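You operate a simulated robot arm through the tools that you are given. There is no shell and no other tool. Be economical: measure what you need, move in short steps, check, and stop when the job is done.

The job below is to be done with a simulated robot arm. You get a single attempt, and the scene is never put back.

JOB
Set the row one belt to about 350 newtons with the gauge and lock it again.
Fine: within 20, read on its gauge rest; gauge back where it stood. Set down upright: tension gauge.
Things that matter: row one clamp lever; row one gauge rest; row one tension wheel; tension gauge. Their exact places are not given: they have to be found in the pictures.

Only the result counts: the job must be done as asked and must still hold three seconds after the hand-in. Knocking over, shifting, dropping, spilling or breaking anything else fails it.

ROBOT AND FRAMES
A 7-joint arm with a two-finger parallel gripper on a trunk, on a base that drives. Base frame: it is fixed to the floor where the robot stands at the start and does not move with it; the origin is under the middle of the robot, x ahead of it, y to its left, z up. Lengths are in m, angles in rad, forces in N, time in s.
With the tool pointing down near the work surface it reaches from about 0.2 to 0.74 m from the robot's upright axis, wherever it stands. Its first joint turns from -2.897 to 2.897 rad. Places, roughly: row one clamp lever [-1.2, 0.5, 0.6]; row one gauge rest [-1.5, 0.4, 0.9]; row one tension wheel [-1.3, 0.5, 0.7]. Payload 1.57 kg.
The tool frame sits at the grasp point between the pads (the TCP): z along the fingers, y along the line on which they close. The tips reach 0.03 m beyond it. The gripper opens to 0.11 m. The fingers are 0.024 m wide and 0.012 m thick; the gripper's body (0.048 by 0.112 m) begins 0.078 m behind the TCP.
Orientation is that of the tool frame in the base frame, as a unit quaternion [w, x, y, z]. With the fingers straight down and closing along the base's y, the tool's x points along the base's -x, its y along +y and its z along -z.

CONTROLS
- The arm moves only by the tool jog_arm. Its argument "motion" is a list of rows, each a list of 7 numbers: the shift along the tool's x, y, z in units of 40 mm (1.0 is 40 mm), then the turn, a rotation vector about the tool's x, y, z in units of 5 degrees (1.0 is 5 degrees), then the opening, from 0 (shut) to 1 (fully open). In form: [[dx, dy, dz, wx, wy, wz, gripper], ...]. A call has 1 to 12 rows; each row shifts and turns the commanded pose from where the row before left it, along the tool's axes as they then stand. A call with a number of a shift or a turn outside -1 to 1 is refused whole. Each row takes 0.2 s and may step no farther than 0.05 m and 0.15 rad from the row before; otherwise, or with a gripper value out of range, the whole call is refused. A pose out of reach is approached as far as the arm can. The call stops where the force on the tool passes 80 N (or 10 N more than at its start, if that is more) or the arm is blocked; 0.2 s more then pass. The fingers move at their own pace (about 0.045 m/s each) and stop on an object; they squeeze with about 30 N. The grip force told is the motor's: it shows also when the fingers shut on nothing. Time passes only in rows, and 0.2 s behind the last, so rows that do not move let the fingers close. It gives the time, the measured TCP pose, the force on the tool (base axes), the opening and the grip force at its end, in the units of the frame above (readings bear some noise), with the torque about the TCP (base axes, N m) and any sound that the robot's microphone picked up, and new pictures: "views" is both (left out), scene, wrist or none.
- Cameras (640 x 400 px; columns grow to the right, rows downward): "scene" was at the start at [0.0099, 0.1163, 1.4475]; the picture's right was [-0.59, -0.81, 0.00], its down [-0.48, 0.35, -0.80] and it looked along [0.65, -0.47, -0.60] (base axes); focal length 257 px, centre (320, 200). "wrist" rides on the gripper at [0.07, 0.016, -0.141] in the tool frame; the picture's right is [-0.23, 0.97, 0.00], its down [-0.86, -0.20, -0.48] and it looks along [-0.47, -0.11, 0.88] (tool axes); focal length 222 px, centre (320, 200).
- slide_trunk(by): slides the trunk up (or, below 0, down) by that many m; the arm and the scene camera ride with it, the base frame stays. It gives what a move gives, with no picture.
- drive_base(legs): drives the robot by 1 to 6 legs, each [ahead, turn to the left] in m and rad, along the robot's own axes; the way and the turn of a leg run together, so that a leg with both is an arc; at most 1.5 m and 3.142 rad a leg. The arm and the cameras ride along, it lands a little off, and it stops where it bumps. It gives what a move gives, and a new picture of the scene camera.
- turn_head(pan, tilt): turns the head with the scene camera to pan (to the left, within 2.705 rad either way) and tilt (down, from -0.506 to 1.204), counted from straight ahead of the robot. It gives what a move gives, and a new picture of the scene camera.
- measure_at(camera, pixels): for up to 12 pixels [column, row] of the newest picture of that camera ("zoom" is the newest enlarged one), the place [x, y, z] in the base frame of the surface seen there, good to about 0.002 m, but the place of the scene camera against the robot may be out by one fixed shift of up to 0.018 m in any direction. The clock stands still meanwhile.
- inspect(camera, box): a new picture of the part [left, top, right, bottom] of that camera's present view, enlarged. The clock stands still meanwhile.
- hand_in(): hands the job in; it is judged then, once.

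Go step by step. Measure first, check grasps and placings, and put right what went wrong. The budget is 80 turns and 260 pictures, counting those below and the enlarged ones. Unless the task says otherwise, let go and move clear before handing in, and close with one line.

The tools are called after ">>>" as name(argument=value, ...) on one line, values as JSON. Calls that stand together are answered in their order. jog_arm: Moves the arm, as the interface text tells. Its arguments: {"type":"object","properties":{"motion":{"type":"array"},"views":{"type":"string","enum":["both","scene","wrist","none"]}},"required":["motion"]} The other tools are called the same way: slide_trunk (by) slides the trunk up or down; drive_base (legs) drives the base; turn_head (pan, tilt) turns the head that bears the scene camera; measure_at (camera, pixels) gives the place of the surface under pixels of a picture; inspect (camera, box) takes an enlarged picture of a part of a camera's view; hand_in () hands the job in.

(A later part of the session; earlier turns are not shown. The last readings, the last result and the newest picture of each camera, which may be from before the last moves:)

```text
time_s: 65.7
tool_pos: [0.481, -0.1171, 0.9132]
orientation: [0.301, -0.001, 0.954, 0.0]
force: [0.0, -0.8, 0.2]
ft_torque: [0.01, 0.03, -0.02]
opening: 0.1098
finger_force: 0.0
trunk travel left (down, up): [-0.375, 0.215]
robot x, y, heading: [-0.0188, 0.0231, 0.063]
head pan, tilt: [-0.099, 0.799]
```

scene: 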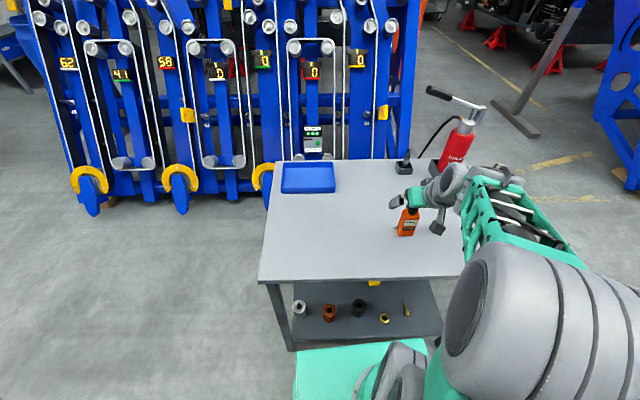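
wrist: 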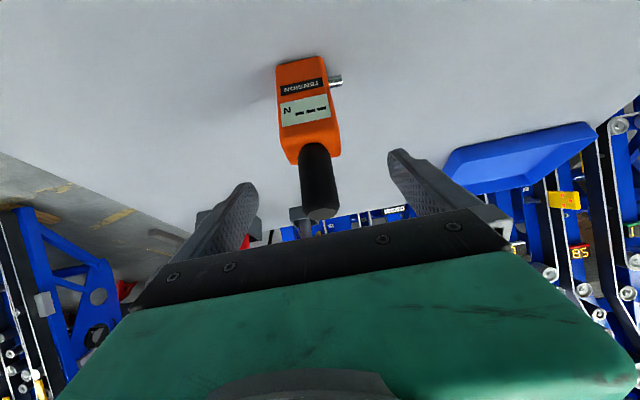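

The grip lies between the pads. I'll close, lift straight up and draw in.

>>> jog_arm(motion=[[0, 0, 0, 0, 0, 0, 0], [0, 0, 0, 0, 0, 0, 0], [0, 0, 0, 0, 0, 0, 0], [0, 0, 0, 0, 0, 0, 0], [0, 0, 0, 0, 0, 0, 0], [0, 0, 0, 0, 0, 0, 0]], views="none")

>>> jog_arm(motion=[[-0.287, 0, -0.41, 0, 0, 0, 0], [-0.574, 0, -0.819, 0, 0, 0, 0], [-0.574, 0, -0.819, 0, 0, 0, 0], [-0.574, 0, -0.819, 0, 0, 0, 0], [-0.574, 0, -0.819, 0, 0, 0, 0], [-0.574, 0, -0.819, 0, 0, 0, 0], [0.819, 0.3, -0.574, 0, 0, 0, 0], [0.819, 0.3, -0.574, 0, 0, 0, 0], [0.6, 0.3, -0.42, 0, 0, 0, 0], [0, 0, 0, 0, 0, 0, 0]], views="both")

```text
time_s: 67.1
tool_pos: [0.4796, -0.1162, 0.9126]
orientation: [0.3, 0.0, 0.954, 0.0]
force: [0.3, -0.7, 0.2]
ft_torque: [-0.14, -0.1, -0.01]
opening: 0.0256
finger_force: 23.1
trunk travel left (down, up): [-0.375, 0.215]
robot x, y, heading: [-0.0187, 0.0201, 0.066]
head pan, tilt: [-0.099, 0.799]
```

```text
time_s: 69.3
tool_pos: [0.3734, -0.0807, 1.1274]
orientation: [0.296, 0.0, 0.955, 0.004]
force: [0.3, -0.6, -3.3]
ft_torque: [0.03, 0.01, -0.02]
opening: 0.0254
finger_force: 29.9
trunk travel left (down, up): [-0.375, 0.215]
robot x, y, heading: [-0.0143, 0.022, 0.061]
head pan, tilt: [-0.099, 0.799]
```

scene: 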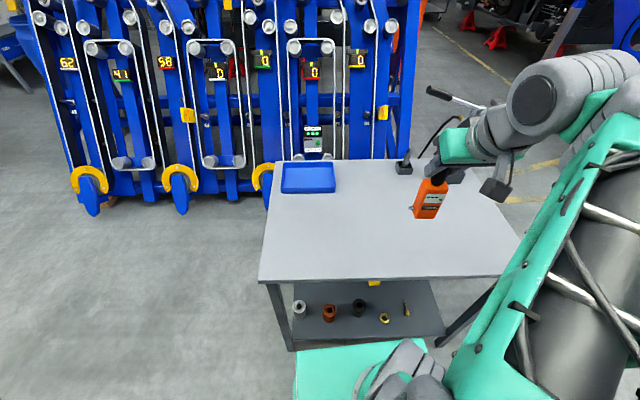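
wrist: 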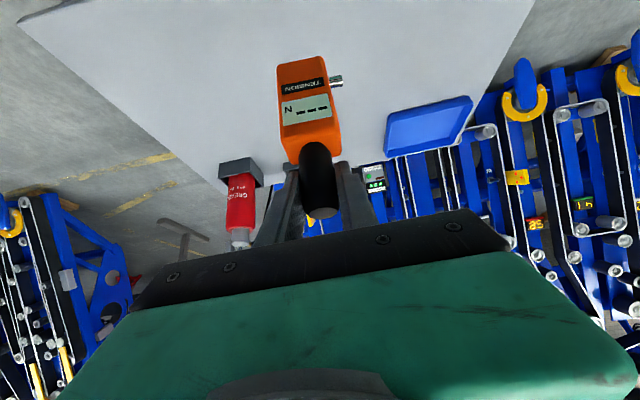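

Gauge regripped with the hand leaning back. I'll drive the same way again to the spot beside row one.

>>> drive_base(legs=[[-0.29, 0], [0, 2.02], [0.75, 0], [0, 0.43], [0.36, 0], [0, 0.63]])

>>> turn_head(pan=0.7, tilt=0.7)

```text
time_s: 84.7
tool_pos: [-1.3685, 0.9755, 1.1281]
orientation: [-0.003, 0.955, -0.025, -0.297]
force: [-0.2, 0.0, -3.4]
ft_torque: [0.0, -0.02, 0.03]
opening: 0.0255
finger_force: 29.8
trunk travel left (down, up): [-0.375, 0.215]
robot x, y, heading: [-0.9853, 0.8551, -3.129]
head pan, tilt: [-0.099, 0.799]
```

scene: 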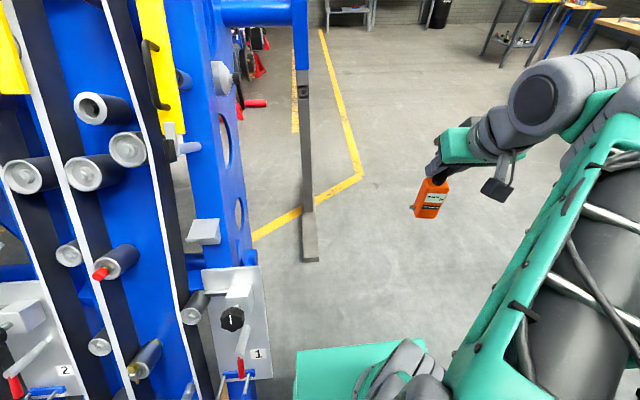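

```text
time_s: 85.8
tool_pos: [-1.3675, 0.9759, 1.1282]
orientation: [-0.003, 0.955, -0.026, -0.296]
force: [1.4, 0.0, -3.5]
ft_torque: [0.01, 0.01, -0.02]
opening: 0.0258
finger_force: 29.9
trunk travel left (down, up): [-0.375, 0.215]
robot x, y, heading: [-0.9851, 0.8547, -3.126]
head pan, tilt: [0.7, 0.7]
```

scene: 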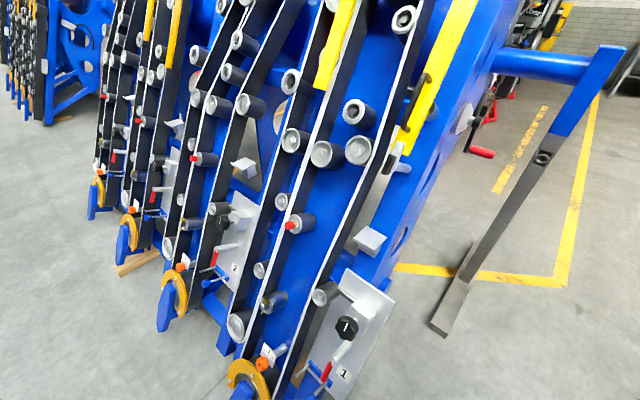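

I'm beside row one again. I'll correct the tool's yaw and bring the hand near the rest, offset to +y, so the wrist camera sees the rest past the gauge.

>>> jog_arm(motion=[[0, 0, 0, -0.356, 0, -0.508, 0], [0.13, 0.92, 0.02, 0, 0, 0, 0], [0.13, 0.92, 0.02, 0, 0, 0, 0], [0.13, 0.92, 0.02, 0, 0, 0, 0], [0.13, 0.92, 0.02, 0, 0, 0, 0], [0.13, 0.92, 0.02, 0, 0, 0, 0], [0.13, 0.92, 0.02, 0, 0, 0, 0], [0.13, 0.92, 0.02, 0, 0, 0, 0], [0.13, 0.92, 0.02, 0, 0, 0, 0], [0.13, 0.92, 0.02, 0, 0, 0, 0], [0.13, 0.92, 0.02, 0, 0, 0, 0], [0, 0, 0, 0, 0, 0, 0]], views="both")

```text
time_s: 87.0
tool_pos: [-1.345, 0.9725, 1.0427]
orientation: [-0.017, 0.966, -0.181, -0.182]
force: [1.0, -1.1, -1.9]
ft_torque: [0.09, 0.02, -0.01]
opening: 0.0254
finger_force: 29.9
trunk travel left (down, up): [-0.375, 0.215]
robot x, y, heading: [-0.9842, 0.8557, -3.123]
head pan, tilt: [0.7, 0.7]
stopped in row 5: the arm was blocked; the commanded pose is now the measured one
```

scene: 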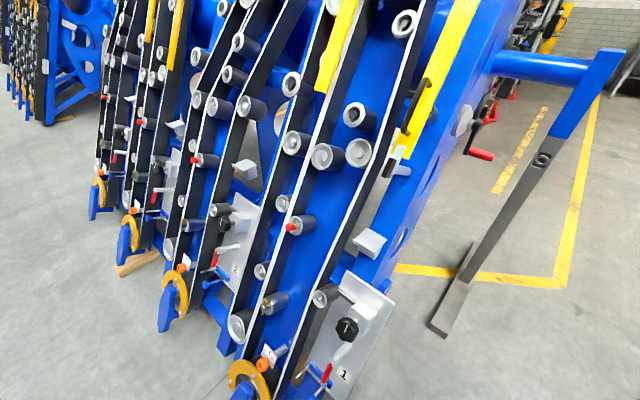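
wrist: 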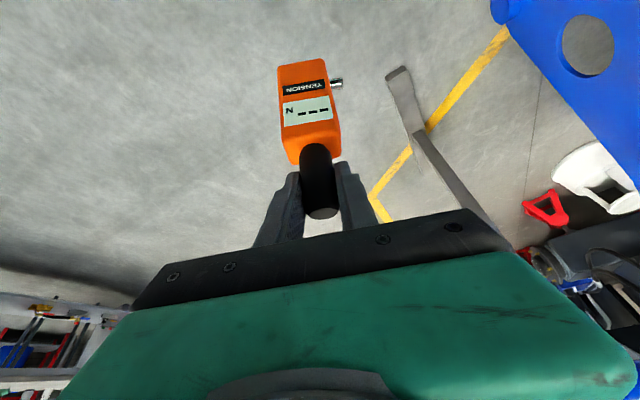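

The arm hit a joint limit because the leaning hand was too close to the robot. I'll first reach outward and up, then restore the wanted orientation.

>>> jog_arm(motion=[[-0.8, 0.27, -0.22, 0, 0, 0, 0], [-0.8, 0.27, -0.22, 0, 0, 0, 0], [-0.8, 0.27, -0.22, 0, 0, 0, 0], [-0.8, 0.27, -0.22, 0, 0, 0, 0], [0, 0, 0, -0.272, -0.451, -0.645, 0], [0, 0, 0, -0.272, -0.451, -0.645, 0], [0, 0, 0, -0.272, -0.451, -0.645, 0], [0, 0, 0, -0.272, -0.451, -0.645, 0], [0, 0, 0, -0.272, -0.451, -0.645, 0], [0, 0, 0, -0.272, -0.451, -0.645, 0], [0, 0, 0, 0, 0, 0, 0]], views="wrist")

```text
time_s: 89.4
tool_pos: [-1.4598, 0.9735, 1.1287]
orientation: [-0.005, 0.95, 0.004, -0.313]
force: [-0.1, 0.1, -3.2]
ft_torque: [-0.01, -0.02, -0.01]
opening: 0.0255
finger_force: 30.2
trunk travel left (down, up): [-0.375, 0.215]
robot x, y, heading: [-0.984, 0.8513, -3.119]
head pan, tilt: [0.7, 0.7]
```

wrist: 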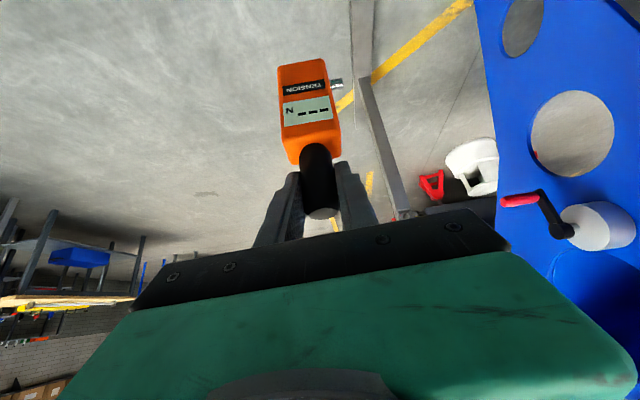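

Orientation is restored (lean 36.5°). I'll trim the pitch and swing toward the rest at a larger radius.

>>> jog_arm(motion=[[0, 0.85, 0, 0, 0.28, 0, 0], [0.2, 0.85, -0.034, 0, 0, 0, 0], [0.2, 0.85, -0.034, 0, 0, 0, 0], [0.2, 0.85, -0.034, 0, 0, 0, 0], [0.2, 0.85, -0.034, 0, 0, 0, 0], [0.2, 0.85, -0.034, 0, 0, 0, 0], [0.2, 0.85, -0.034, 0, 0, 0, 0], [0.2, 0.85, -0.034, 0, 0, 0, 0], [0.2, 0.85, -0.034, 0, 0, 0, 0], [0.2, 0.85, -0.034, 0, 0, 0, 0], [0.2, 0.85, -0.034, 0, 0, 0, 0], [0, 0, 0, 0, 0, 0, 0]], views="both")

```text
time_s: 92.0
tool_pos: [-1.3853, 0.5995, 1.0897]
orientation: [-0.006, 0.953, 0.004, -0.302]
force: [-0.4, -0.5, -3.2]
ft_torque: [0.02, -0.03, 0.04]
opening: 0.0256
finger_force: 30.1
trunk travel left (down, up): [-0.375, 0.215]
robot x, y, heading: [-0.9822, 0.8538, -3.123]
head pan, tilt: [0.7, 0.7]
```

scene: 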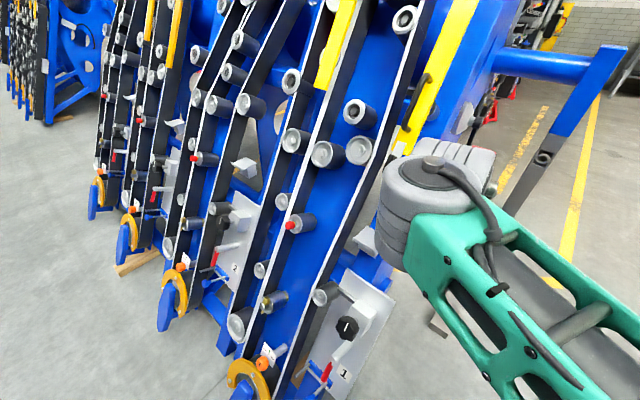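
wrist: 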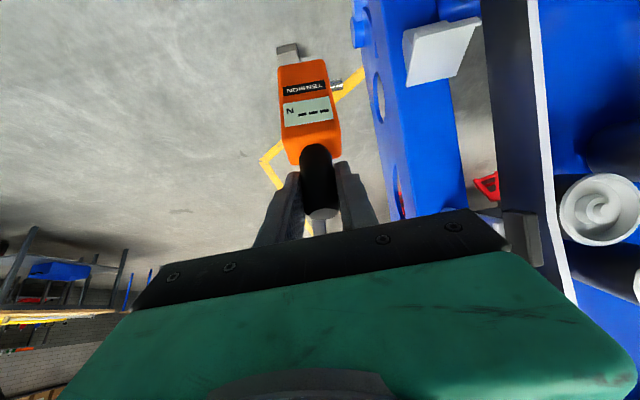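

The rest is clear in the wrist view at (440,52). I'll enlarge and measure its plate and nearby parts.

>>> inspect(camera="wrist", box=[390, 5, 500, 95])

>>> measure_at(camera="zoom", pixels=[[130, 150], [160, 300], [300, 250], [400, 90], [250, 180], [180, 200], [330, 130], [120, 260], [260, 120], [220, 290], [440, 60], [145, 230]])

>>> measure_at(camera="wrist", pixels=[[304, 68], [285, 70], [325, 66], [285, 122], [336, 82], [520, 240], [505, 220], [545, 120], [335, 150]])

```text
4.44 times, centred on (445, 50) of wrist
```

zoom: 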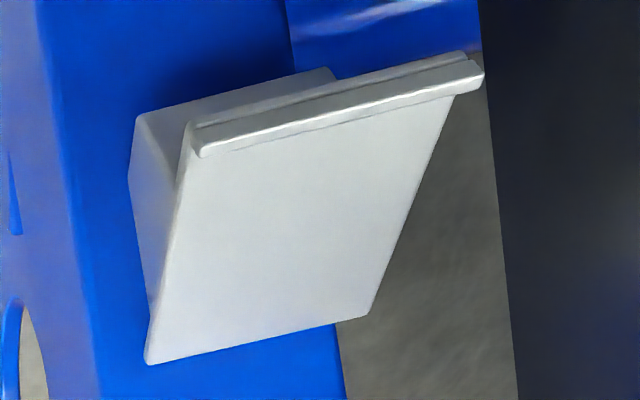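

```text
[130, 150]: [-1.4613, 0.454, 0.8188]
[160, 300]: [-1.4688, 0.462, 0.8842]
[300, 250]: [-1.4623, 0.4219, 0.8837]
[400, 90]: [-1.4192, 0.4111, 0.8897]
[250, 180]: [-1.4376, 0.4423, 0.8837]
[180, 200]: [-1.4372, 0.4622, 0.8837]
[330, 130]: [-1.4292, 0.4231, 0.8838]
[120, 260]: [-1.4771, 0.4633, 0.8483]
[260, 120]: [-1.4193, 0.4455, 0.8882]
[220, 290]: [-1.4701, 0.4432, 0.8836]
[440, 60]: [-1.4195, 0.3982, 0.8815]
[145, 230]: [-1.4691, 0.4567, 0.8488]
```

```text
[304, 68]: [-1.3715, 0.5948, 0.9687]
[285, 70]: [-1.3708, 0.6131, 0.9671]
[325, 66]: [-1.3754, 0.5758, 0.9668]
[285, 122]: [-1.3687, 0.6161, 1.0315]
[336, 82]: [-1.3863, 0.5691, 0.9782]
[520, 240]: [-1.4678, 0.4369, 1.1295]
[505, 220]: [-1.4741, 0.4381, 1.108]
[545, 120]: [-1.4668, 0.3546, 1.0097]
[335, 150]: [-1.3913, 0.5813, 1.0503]
```

The plate is flat at z 0.8837, x -1.483…-1.424 (5 mm lip at the front), y 0.394…0.464. I'll bring the gauge over its middle, staying high, and look before lowering.

>>> jog_arm(motion=[[0, 0.84, 0, 0, 0, 0, 0], [0, 0.84, 0, 0, 0, 0, 0], [0, 0.84, 0, 0, 0, 0, 0], [0, 0.84, 0, 0, 0, 0, 0], [0, 0.84, 0, 0, 0, 0, 0], [-0.7, 0, 0.49, 0, 0, 0, 0], [-0.7, 0, 0.49, 0, 0, 0, 0], [0, 0, 0, 0, 0, 0, 0]], views="both")

>>> inspect(camera="wrist", box=[260, 10, 420, 110])

```text
time_s: 93.8
tool_pos: [-1.4532, 0.4327, 1.0854]
orientation: [-0.007, 0.954, 0.002, -0.301]
force: [1.8, 0.1, -10.3]
ft_torque: [-0.02, -0.03, 0.02]
opening: 0.0256
finger_force: 30.3
trunk travel left (down, up): [-0.375, 0.215]
robot x, y, heading: [-0.9853, 0.8517, -3.118]
head pan, tilt: [0.7, 0.7]
```

scene: 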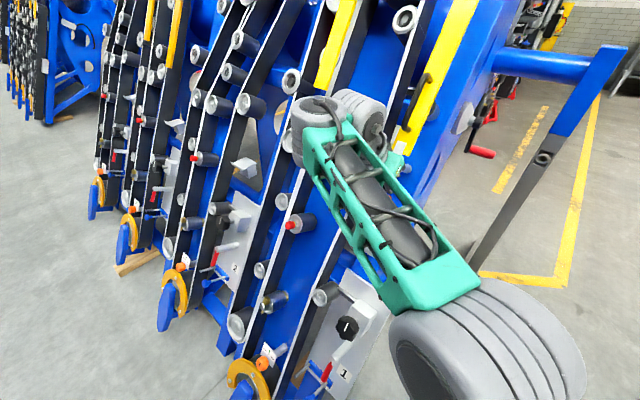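
wrist: 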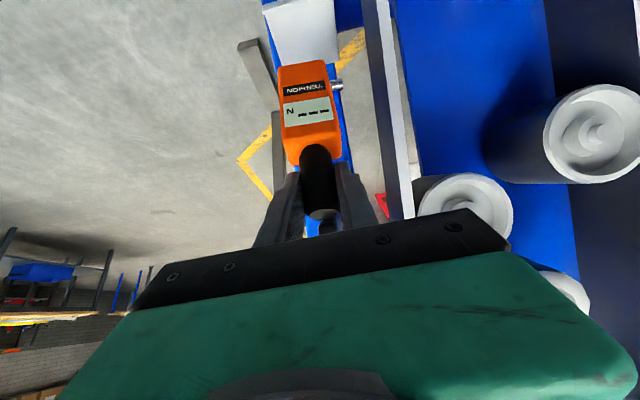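

```text
4.00 times, centred on (340, 60) of wrist
```

zoom: 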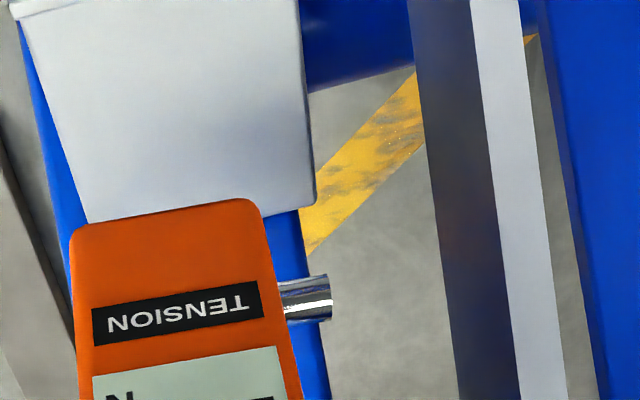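

A downward force of about 7 N extra suggests the grip's top brushed the black pad. I'll back out 30 mm, lower 50 mm, and read the force before moving in.

>>> jog_arm(motion=[[0.614, 0, -0.43, 0, 0, 0, 0], [0, 0, 0, 0, 0, 0, 0]], views="none")

>>> inspect(camera="wrist", box=[270, 100, 430, 240])

>>> jog_arm(motion=[[0.35, 0, 0.5, 0, 0, 0, 0], [0.35, 0, 0.5, 0, 0, 0, 0], [0, 0, 0, 0, 0, 0, 0]], views="wrist")

>>> measure_at(camera="wrist", pixels=[[284, 70], [304, 68], [324, 66], [284, 85], [284, 130], [330, 130], [304, 130], [300, 30]])

```text
time_s: 94.4
tool_pos: [-1.4218, 0.4332, 1.0872]
orientation: [-0.006, 0.953, 0.003, -0.302]
force: [0.4, 1.0, -2.6]
ft_torque: [-0.01, 0.02, -0.01]
opening: 0.0257
finger_force: 30.2
trunk travel left (down, up): [-0.375, 0.215]
robot x, y, heading: [-0.9819, 0.8506, -3.124]
head pan, tilt: [0.7, 0.7]
```

```text
2.86 times, centred on (350, 170) of wrist
```

zoom: 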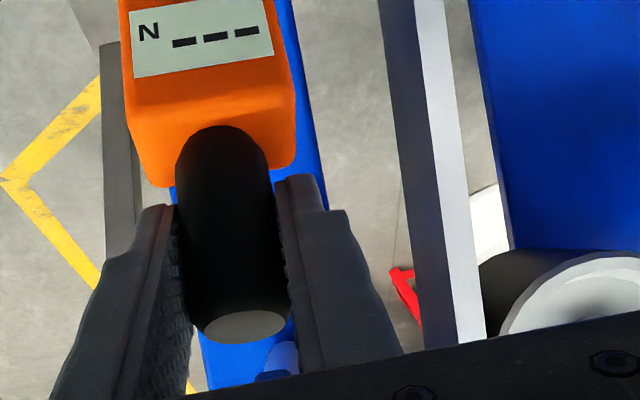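

```text
time_s: 95.2
tool_pos: [-1.4249, 0.4328, 1.04]
orientation: [-0.006, 0.953, 0.003, -0.301]
force: [-0.1, -1.1, -3.3]
ft_torque: [-0.04, 0.01, 0.0]
opening: 0.0256
finger_force: 30.1
trunk travel left (down, up): [-0.375, 0.215]
robot x, y, heading: [-0.9831, 0.8534, -3.122]
head pan, tilt: [0.7, 0.7]
```

wrist: 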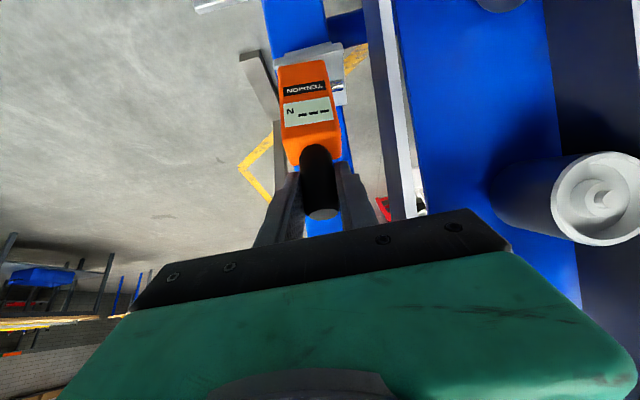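

```text
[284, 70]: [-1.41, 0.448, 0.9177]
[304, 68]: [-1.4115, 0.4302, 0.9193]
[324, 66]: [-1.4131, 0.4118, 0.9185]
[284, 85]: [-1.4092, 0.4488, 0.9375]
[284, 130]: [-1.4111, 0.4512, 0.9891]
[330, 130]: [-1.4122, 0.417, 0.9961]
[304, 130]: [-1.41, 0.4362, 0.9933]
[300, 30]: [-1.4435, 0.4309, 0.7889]
```

The gauge hangs upright and free (3.3 N). I'll move it in over the plate and lower it until it just touches.

>>> jog_arm(motion=[[-0.532, 0, 0.373, 0, 0, 0, 0], [0, 0, 0, 0, 0, 0, 0], [0.258, 0, 0.369, 0, 0, 0, 0], [0.0287, 0, 0.041, 0, 0, 0, 0], [0.0287, 0, 0.041, 0, 0, 0, 0], [0, 0, 0, 0, 0, 0, 0]], views="both")

```text
time_s: 96.6
tool_pos: [-1.4492, 0.433, 1.017]
orientation: [-0.005, 0.953, 0.003, -0.303]
force: [-0.8, -0.2, 1.2]
ft_torque: [-0.17, -0.08, -0.02]
opening: 0.0256
finger_force: 30.5
trunk travel left (down, up): [-0.375, 0.215]
robot x, y, heading: [-0.9819, 0.8514, -3.127]
head pan, tilt: [0.7, 0.7]
```

scene: 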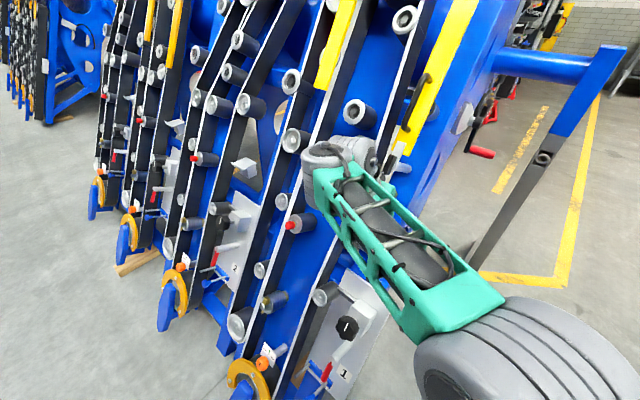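
wrist: 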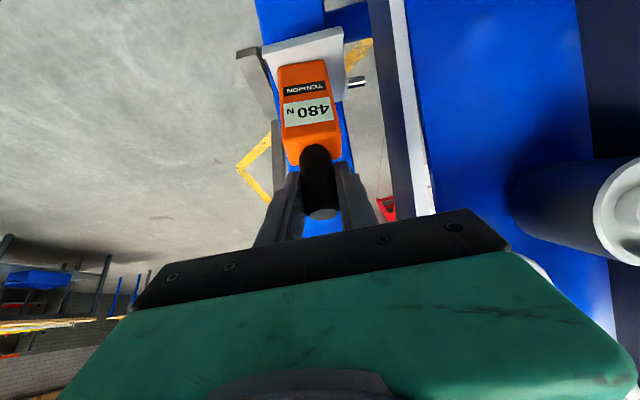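

The gauge has touched and already reads "480 N". I'll settle it a touch more, open half-way (the belt is near the left finger), and withdraw along the fingers.

>>> jog_arm(motion=[[0.015, 0, 0.02, 0, 0, 0, 0], [0, 0, 0, 0, 0, 0, 0.3], [0, 0, 0, 0, 0, 0, 0.45], [0, 0, 0, 0, 0, 0, 0.45], [0, 0, 0, 0, 0, 0, 0.45], [0, 0, -0.3, 0, 0, 0, 0.45], [0, 0, -0.7, 0, 0, 0, 0.45], [0, 0, -1, 0, 0, 0, 0.45], [0, 0, -1, 0, 0, 0, 0.45], [0, 0, 0, 0, 0, 0, 0.45]], views="both")

>>> inspect(camera="wrist", box=[240, 20, 400, 160])

```text
time_s: 98.8
tool_pos: [-1.3799, 0.4348, 1.1086]
orientation: [-0.007, 0.954, 0.003, -0.301]
force: [-1.0, -0.4, 0.6]
ft_torque: [-0.02, 0.03, -0.03]
opening: 0.0494
finger_force: 0.1
out of reach, approached as far as the arm can: row 9
trunk travel left (down, up): [-0.375, 0.215]
robot x, y, heading: [-0.9832, 0.8568, -3.13]
head pan, tilt: [0.7, 0.7]
```

scene: 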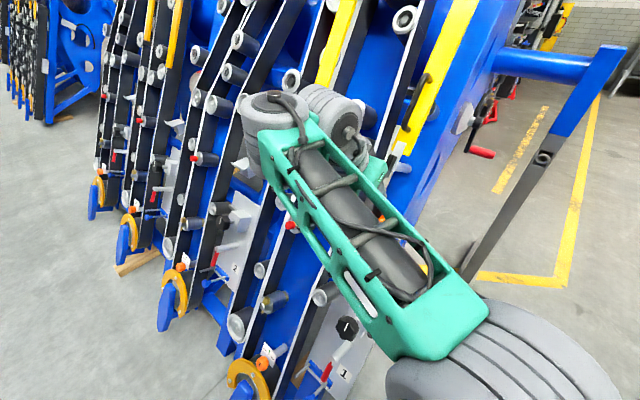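
wrist: 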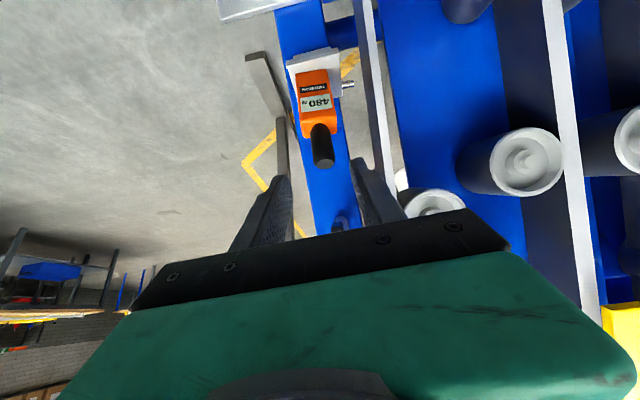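

```text
2.86 times, centred on (320, 90) of wrist
```

zoom: 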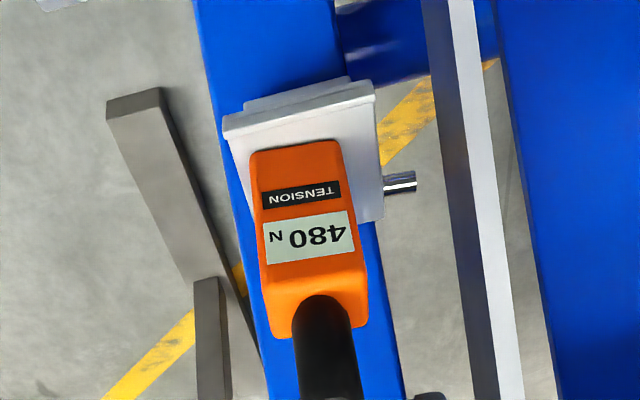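

The gauge stands upright on the rest reading 480 N. Next the lever and wheel: I'll back the robot 0.33 m to get a better arm posture and view of the panel.

>>> drive_base(legs=[[-0.33, 0]])

>>> turn_head(pan=0.45, tilt=0.65)

```text
time_s: 101.0
tool_pos: [-1.0478, 0.4395, 1.1085]
orientation: [-0.006, 0.953, 0.003, -0.302]
force: [0.1, -0.2, -0.6]
ft_torque: [0.0, -0.01, -0.01]
opening: 0.0497
finger_force: 0.1
trunk travel left (down, up): [-0.375, 0.215]
robot x, y, heading: [-0.6545, 0.8645, -3.125]
head pan, tilt: [0.7, 0.7]
```

scene: 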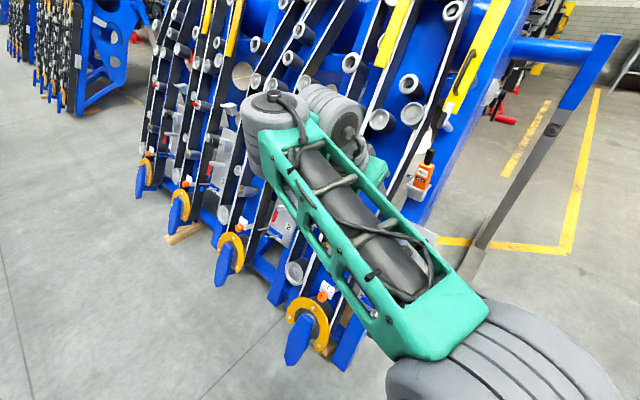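

```text
time_s: 101.7
tool_pos: [-1.0464, 0.4415, 1.109]
orientation: [-0.007, 0.954, 0.002, -0.301]
force: [0.2, 0.9, -0.4]
ft_torque: [0.01, -0.01, -0.01]
opening: 0.0493
finger_force: 0.1
trunk travel left (down, up): [-0.375, 0.215]
robot x, y, heading: [-0.6522, 0.8604, -3.121]
head pan, tilt: [0.45, 0.649]
```

scene: 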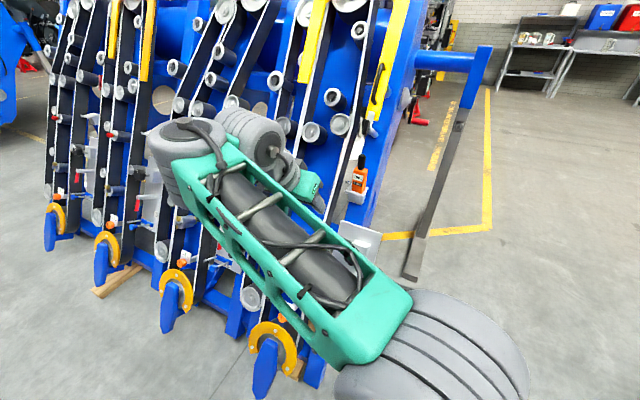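

The arm hides the panel from the head, so I'll use the wrist camera: tilt the hand to about 60° (square to the panel) and lower it in front of the knob, well off.

>>> jog_arm(motion=[[0, 0, 0, 0, -1, 0, 0.45], [0, 0, 0, 0, -1, 0, 0.45], [0, 0, 0, 0, -1, 0, 0.45], [0, 0, 0, 0, -1, 0, 0.45], [0, 0, 0, 0, -1, 0, 0.45], [0.77, -0.1, 0.664, 0, 0, 0, 0.6], [0.77, -0.1, 0.664, 0, 0, 0, 0.6], [0.77, -0.1, 0.664, 0, 0, 0, 0.7], [0.77, -0.1, 0.664, 0, 0, 0, 0.8], [0.77, -0.1, 0.664, 0, 0, 0, 0.9], [0.77, -0.1, 0.664, 0, 0, 0, 1], [0.77, -0.1, 0.664, 0, 0, 0, 1]], views="both")

```text
time_s: 104.3
tool_pos: [-1.1033, 0.4722, 0.831]
orientation: [-0.004, 0.865, 0.004, -0.501]
force: [0.3, -0.3, 0.3]
ft_torque: [0.01, 0.01, 0.05]
opening: 0.11
finger_force: 0.0
trunk travel left (down, up): [-0.375, 0.215]
robot x, y, heading: [-0.6487, 0.8578, -3.126]
head pan, tilt: [0.45, 0.649]
```

scene: 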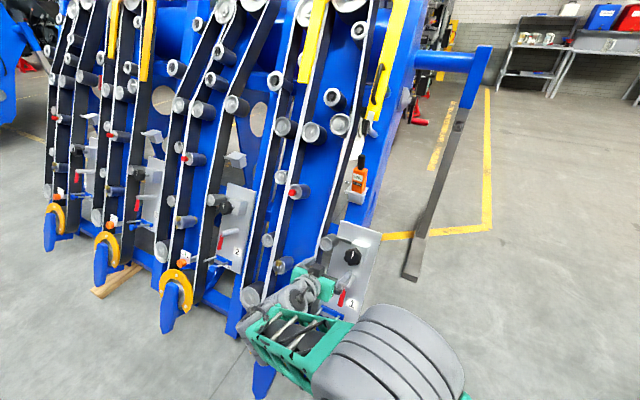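
wrist: 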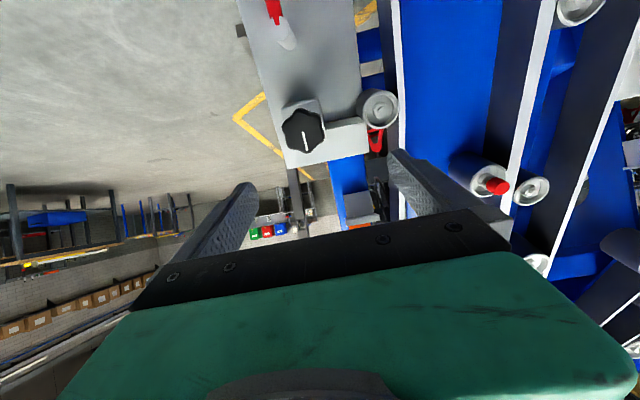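

The knob is clear at wrist px (303,130), and the lever hangs at the top (278,20). I'll enlarge and measure both, and check the scene view of the gauge.

>>> inspect(camera="wrist", box=[230, 0, 400, 180])

>>> measure_at(camera="wrist", pixels=[[303, 130], [285, 130], [322, 130], [303, 110], [303, 152], [310, 165], [350, 135], [270, 60], [320, 40], [284, 30], [275, 10], [380, 107]])

>>> inspect(camera="scene", box=[310, 150, 400, 330])

```text
2.22 times, centred on (315, 90) of wrist
```

zoom: 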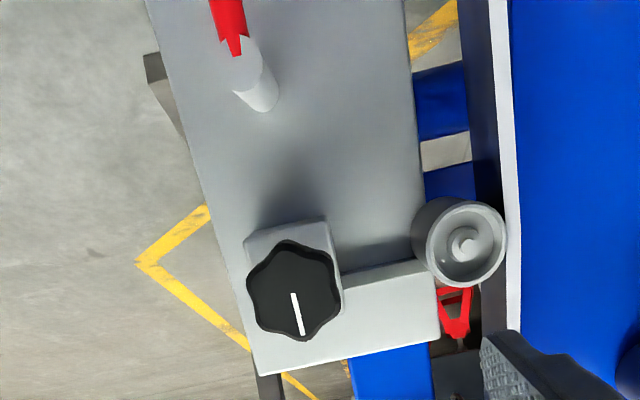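

```text
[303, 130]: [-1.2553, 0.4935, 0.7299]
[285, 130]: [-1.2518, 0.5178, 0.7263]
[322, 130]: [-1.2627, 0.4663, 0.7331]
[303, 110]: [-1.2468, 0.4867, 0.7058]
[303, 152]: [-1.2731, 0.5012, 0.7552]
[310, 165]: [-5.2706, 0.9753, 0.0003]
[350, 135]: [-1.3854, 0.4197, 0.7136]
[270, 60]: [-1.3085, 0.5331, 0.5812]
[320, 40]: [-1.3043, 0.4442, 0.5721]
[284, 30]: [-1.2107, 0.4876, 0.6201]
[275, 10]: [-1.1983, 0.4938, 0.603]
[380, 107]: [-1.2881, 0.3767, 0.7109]
```

```text
2.22 times, centred on (355, 240) of scene
```

zoom: 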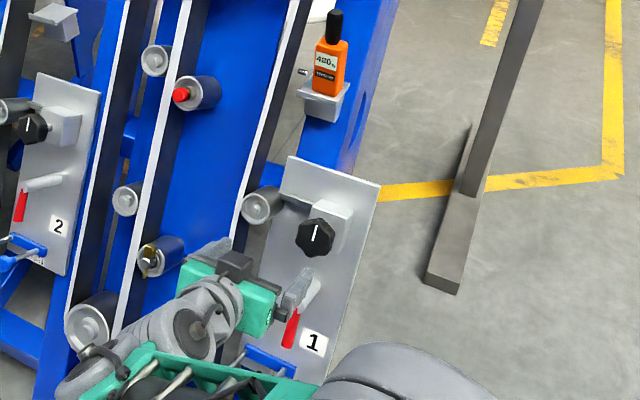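

The gauge shows 480 from the head camera too. The knob's front is at (-1.256, 0.492, 0.730), about 53 mm across, its axis leaning about 62°. I'll lower the hand to see the lever.

>>> jog_arm(motion=[[0.77, 0, 0.3, 0, 0, 0, 1], [0.77, 0, 0.3, 0, 0, 0, 1], [0.77, 0, 0.3, 0, 0, 0, 1], [0.77, 0, 0.3, 0, 0, 0, 1], [0, 0, 0, 0, 0, 0, 1]], views="wrist")

>>> inspect(camera="wrist", box=[220, 20, 380, 140])

```text
time_s: 105.5
tool_pos: [-1.0817, 0.4738, 0.6984]
orientation: [-0.006, 0.865, 0.003, -0.501]
force: [-0.4, 1.2, -0.5]
ft_torque: [0.02, 0.0, 0.01]
opening: 0.1102
finger_force: 0.0
trunk travel left (down, up): [-0.375, 0.215]
robot x, y, heading: [-0.6537, 0.858, -3.123]
head pan, tilt: [0.45, 0.649]
```

wrist: 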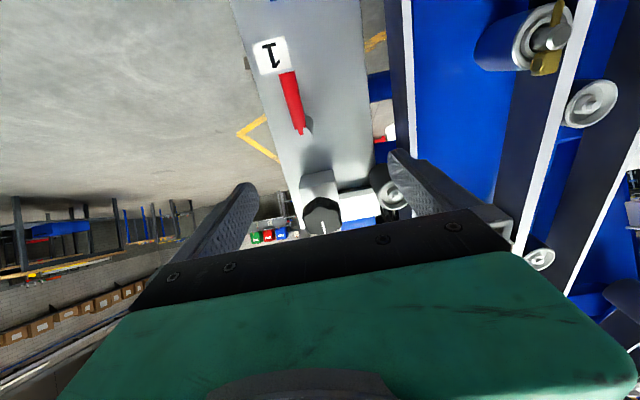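

```text
3.33 times, centred on (300, 80) of wrist
```

zoom: 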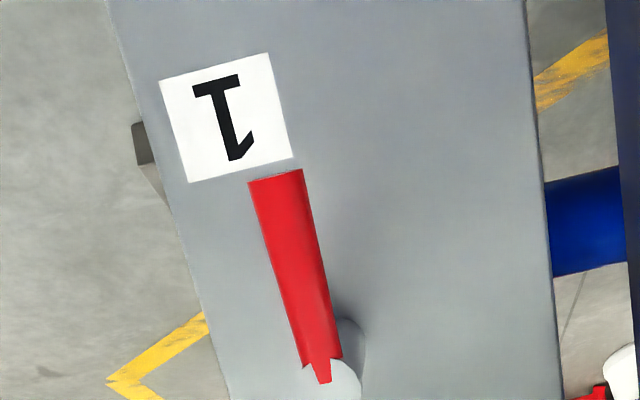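

>>> measure_at(camera="zoom", pixels=[[270, 185], [285, 230], [305, 290], [322, 350], [345, 370], [290, 180], [355, 345], [400, 300], [220, 300], [300, 325], [262, 225], [320, 285]])

>>> inspect(camera="scene", box=[200, 220, 380, 330])

```text
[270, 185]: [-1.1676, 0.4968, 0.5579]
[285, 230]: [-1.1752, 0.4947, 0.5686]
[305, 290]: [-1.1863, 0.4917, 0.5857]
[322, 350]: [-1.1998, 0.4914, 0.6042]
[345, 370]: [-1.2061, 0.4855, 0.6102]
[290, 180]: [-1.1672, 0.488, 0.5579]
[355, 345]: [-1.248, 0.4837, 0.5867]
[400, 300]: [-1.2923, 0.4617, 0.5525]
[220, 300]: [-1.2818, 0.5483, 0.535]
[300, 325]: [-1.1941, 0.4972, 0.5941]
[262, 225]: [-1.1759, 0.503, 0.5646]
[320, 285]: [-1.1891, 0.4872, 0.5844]
```

```text
3.56 times, centred on (290, 275) of scene
```

zoom: 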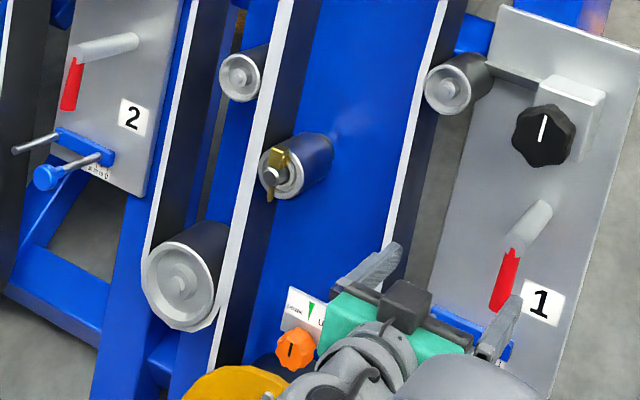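

The lever is a red handle, 14 mm wide, hanging down-panel from a boss whose axis is the panel normal, so it should swing about that axis. I'll go to a standoff 60 mm in front of the handle's middle.

>>> jog_arm(motion=[[0.47, -0.16, 0.76, 0, 0, 0, 0.6], [0.47, -0.16, 0.76, 0, 0, 0, 0.5], [0.47, -0.16, 0.76, 0, 0, 0, 0.5], [0, 0, 0, 0, 0, 0, 0.5], [0, 0, 0, 0, 0, 0, 0.5]], views="wrist")

>>> inspect(camera="wrist", box=[220, 80, 420, 240])

```text
time_s: 106.7
tool_pos: [-1.1341, 0.4951, 0.6074]
orientation: [-0.004, 0.866, 0.006, -0.501]
force: [-0.7, -0.5, -0.1]
ft_torque: [-0.01, -0.02, -0.01]
opening: 0.0553
finger_force: 0.1
trunk travel left (down, up): [-0.375, 0.215]
robot x, y, heading: [-0.6525, 0.8635, -3.126]
head pan, tilt: [0.45, 0.649]
```

wrist: 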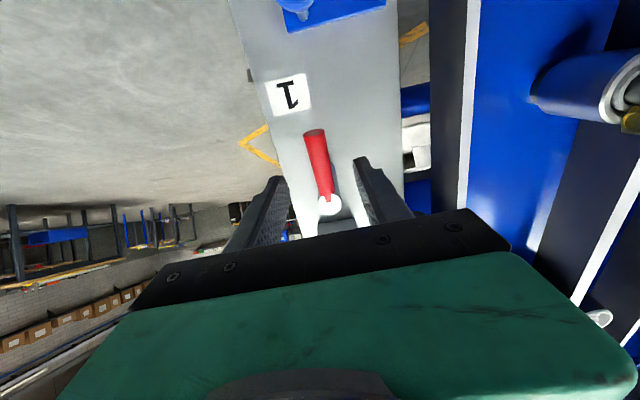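

```text
2.50 times, centred on (320, 160) of wrist
```

zoom: 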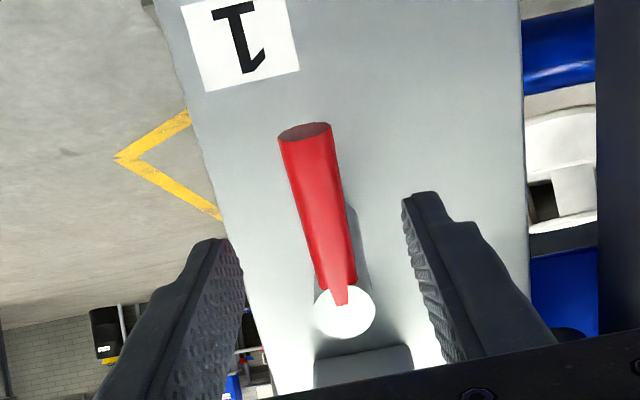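

>>> measure_at(camera="zoom", pixels=[[305, 131], [285, 150], [330, 150], [318, 180], [325, 220], [335, 260], [342, 295], [345, 320], [325, 320], [365, 320], [360, 260], [345, 335]])

```text
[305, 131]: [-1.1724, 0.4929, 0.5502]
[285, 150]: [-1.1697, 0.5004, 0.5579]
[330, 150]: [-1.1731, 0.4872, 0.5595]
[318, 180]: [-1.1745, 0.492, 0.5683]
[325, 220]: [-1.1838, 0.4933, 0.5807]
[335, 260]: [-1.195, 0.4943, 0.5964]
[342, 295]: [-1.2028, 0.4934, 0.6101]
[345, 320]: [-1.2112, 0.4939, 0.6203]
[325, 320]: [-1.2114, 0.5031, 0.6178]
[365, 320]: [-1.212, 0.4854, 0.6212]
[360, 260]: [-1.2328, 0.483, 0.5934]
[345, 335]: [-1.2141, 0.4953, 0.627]
```

The boss axis passes (-1.2115, 0.494, 0.620) and the handle runs 65 mm from it, centred at y 0.493. I'll move in and grip the handle near its lower end.

>>> jog_arm(motion=[[0.12, 0.03, 0.76, 0, 0, 0, 0.5], [0.11, 0.02, 0.76, 0, 0, 0, 0.5], [0, 0, 0, 0, 0, 0, 0], [0, 0, 0, 0, 0, 0, 0], [0, 0, 0, 0, 0, 0, 0], [0, 0, 0, 0, 0, 0, 0], [0, 0, 0, 0, 0, 0, 0]], views="wrist")

```text
time_s: 108.3
tool_pos: [-1.1832, 0.4946, 0.5665]
orientation: [-0.006, 0.866, 0.003, -0.501]
force: [-0.3, 6.8, -0.2]
ft_torque: [-0.3, 0.04, -0.22]
opening: 0.0173
finger_force: 32.7
trunk travel left (down, up): [-0.375, 0.215]
robot x, y, heading: [-0.6495, 0.8593, -3.124]
head pan, tilt: [0.45, 0.649]
```

wrist: 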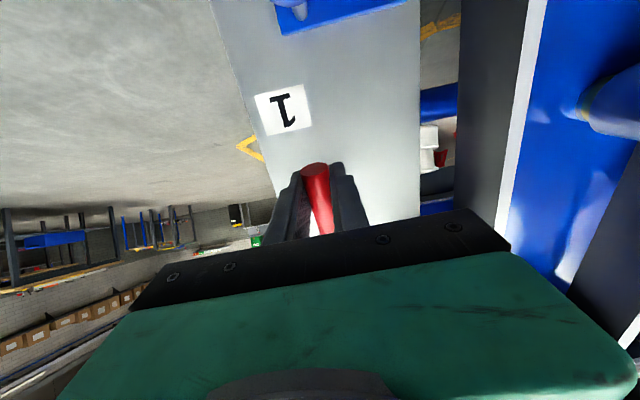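

The handle is held (opening 17 mm). I'll try swinging it 15° counter-clockwise about its boss and read the force.

>>> jog_arm(motion=[[-0.006, -0.128, 0, 0, 0, -1, 0], [-0.006, -0.128, 0, 0, 0, -1, 0], [-0.006, -0.128, 0, 0, 0, -1, 0], [0, 0, 0, 0, 0, 0, 0]], views="wrist")

```text
time_s: 109.3
tool_pos: [-1.1827, 0.5087, 0.5685]
orientation: [-0.071, 0.858, 0.117, -0.495]
force: [-10.7, 9.2, -6.6]
ft_torque: [-0.38, 0.04, -0.23]
opening: 0.0174
finger_force: 31.7
trunk travel left (down, up): [-0.375, 0.215]
robot x, y, heading: [-0.654, 0.8593, -3.121]
head pan, tilt: [0.45, 0.649]
```

wrist: 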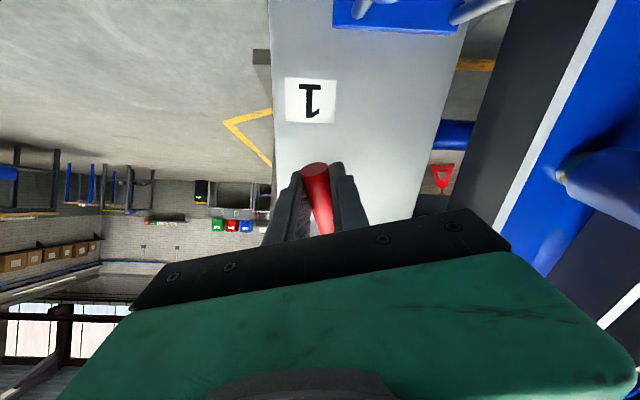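

It swings freely that way (about 15°, small force). I'll carry on.

>>> jog_arm(motion=[[-0.006, -0.128, 0, 0, 0, -1, 0], [-0.006, -0.128, 0, 0, 0, -1, 0], [-0.006, -0.128, 0, 0, 0, -1, 0], [-0.006, -0.128, 0, 0, 0, -1, 0], [-0.006, -0.128, 0, 0, 0, -1, 0], [-0.006, -0.128, 0, 0, 0, -1, 0], [0, 0, 0, 0, 0, 0, 0]], views="both")

```text
time_s: 110.9
tool_pos: [-1.1907, 0.5347, 0.5807]
orientation: [-0.197, 0.799, 0.336, -0.459]
force: [-16.7, 11.3, -16.4]
ft_torque: [-0.19, -0.03, -0.11]
opening: 0.0172
finger_force: 32.3
trunk travel left (down, up): [-0.375, 0.215]
robot x, y, heading: [-0.6521, 0.8628, -3.125]
head pan, tilt: [0.45, 0.649]
```

scene: 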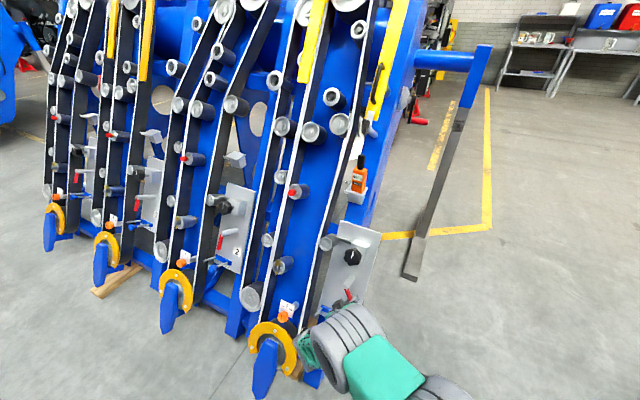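
wrist: 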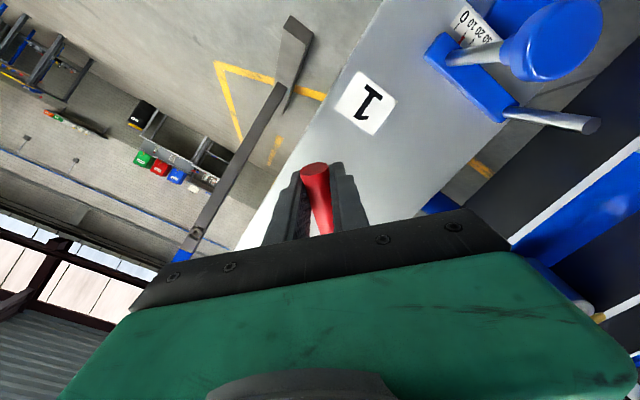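

At 45°, still smooth; a slight pull toward the panel builds up. I'll ease in 2 mm and continue toward 90°.

>>> jog_arm(motion=[[-0.006, -0.128, 0.03, 0, 0, -1, 0], [-0.006, -0.128, 0.02, 0, 0, -1, 0], [-0.006, -0.128, 0.01, 0, 0, -1, 0], [-0.006, -0.128, 0.01, 0, 0, -1, 0], [-0.006, -0.128, 0.01, 0, 0, -1, 0], [-0.006, -0.128, 0.01, 0, 0, -1, 0], [0, 0, 0, 0, 0, 0, 0]], views="both")

```text
time_s: 112.5
tool_pos: [-1.2035, 0.5492, 0.6033]
orientation: [-0.309, 0.683, 0.531, -0.394]
force: [33.2, 10.9, 1.6]
ft_torque: [0.58, -0.05, 0.29]
opening: 0.0175
finger_force: 32.6
trunk travel left (down, up): [-0.375, 0.215]
robot x, y, heading: [-0.6501, 0.8607, -3.123]
head pan, tilt: [0.45, 0.649]
```

scene: 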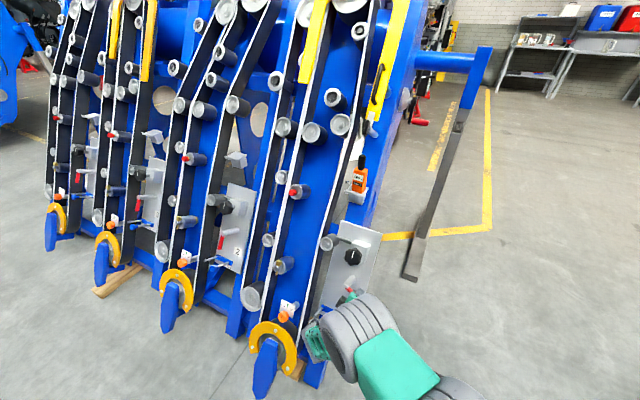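
wrist: 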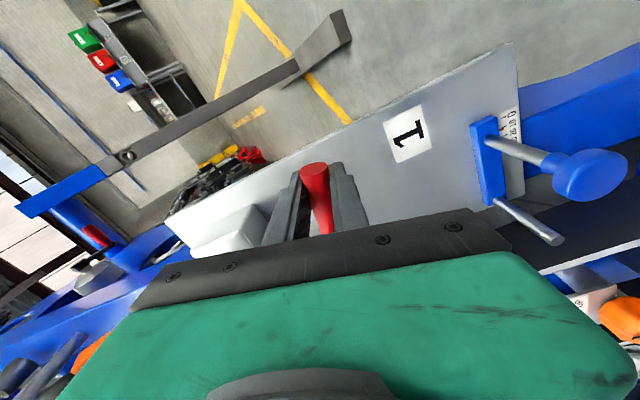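

At about 75° now, with an outward push because I eased in too far. I'll back off 2 mm and turn on.

>>> jog_arm(motion=[[-0.006, -0.128, -0.06, 0, 0, -1, 0], [-0.006, -0.128, 0, 0, 0, -1, 0], [-0.006, -0.128, 0, 0, 0, -1, 0], [0, 0, 0, 0, 0, 0, 0]], views="wrist")

>>> inspect(camera="scene", box=[310, 140, 390, 300])

```text
time_s: 113.5
tool_pos: [-1.2058, 0.5488, 0.6082]
orientation: [-0.351, 0.61, 0.621, -0.345]
force: [41.7, -19.0, -49.3]
ft_torque: [-0.63, -0.08, -0.76]
opening: 0.0216
finger_force: 34.6
trunk travel left (down, up): [-0.375, 0.215]
robot x, y, heading: [-0.6526, 0.8619, -3.122]
head pan, tilt: [0.45, 0.649]
```

wrist: 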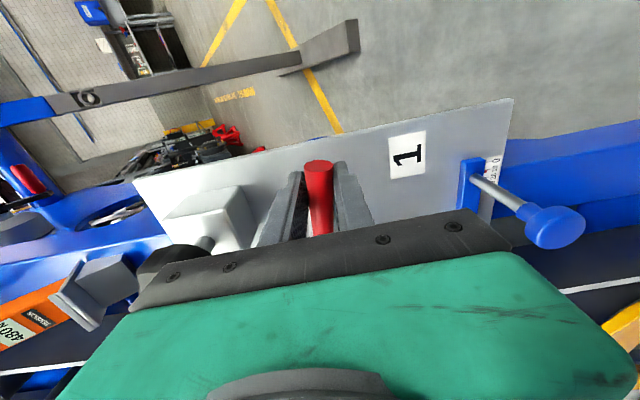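

```text
2.50 times, centred on (350, 220) of scene
```

zoom: 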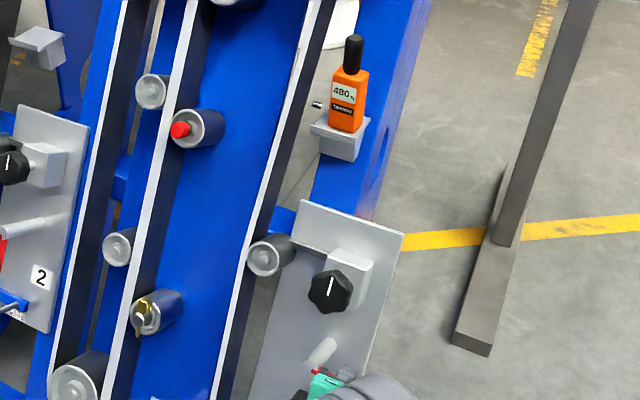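

The lever met its stop at about 78–80° (64 N), so it should be open. I'll ease back a little, let go and withdraw.

>>> jog_arm(motion=[[-0.006, 0.128, 0, 0, 0, 1, 0], [-0.003, 0.06, 0, 0, 0, 0.5, 0], [0, 0, 0, 0, 0, 0, 0.3], [0, 0, 0, 0, 0, 0, 0.5], [0, 0, 0, 0, 0, 0, 0.5], [0, 0, 0, 0, 0, 0, 0.5], [0, 0, -1, 0, 0, 0, 0.5], [0, 0, -1, 0, 0, 0, 0.5], [0, 0, -0.5, 0, 0, 0, 0.5], [0, 0, 0, 0, 0, 0, 0.5]], views="both")

```text
time_s: 115.7
tool_pos: [-1.1226, 0.55, 0.6621]
orientation: [-0.335, 0.648, 0.574, -0.373]
force: [-0.1, -0.3, 0.0]
ft_torque: [0.01, 0.03, 0.01]
opening: 0.0549
finger_force: 0.1
trunk travel left (down, up): [-0.375, 0.215]
robot x, y, heading: [-0.6527, 0.8596, -3.121]
head pan, tilt: [0.45, 0.649]
```

scene: 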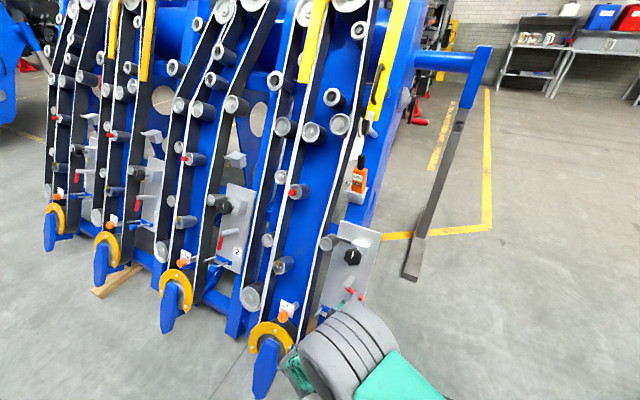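
wrist: 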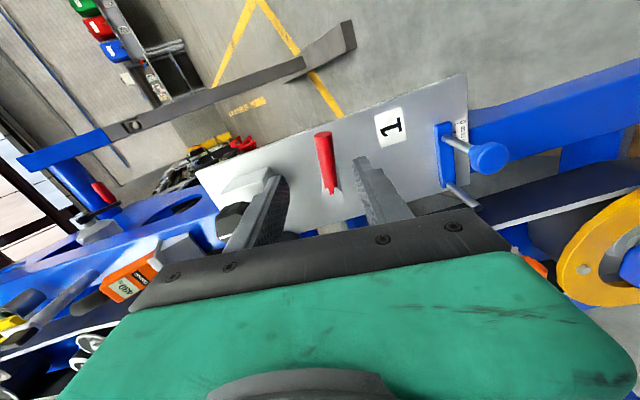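

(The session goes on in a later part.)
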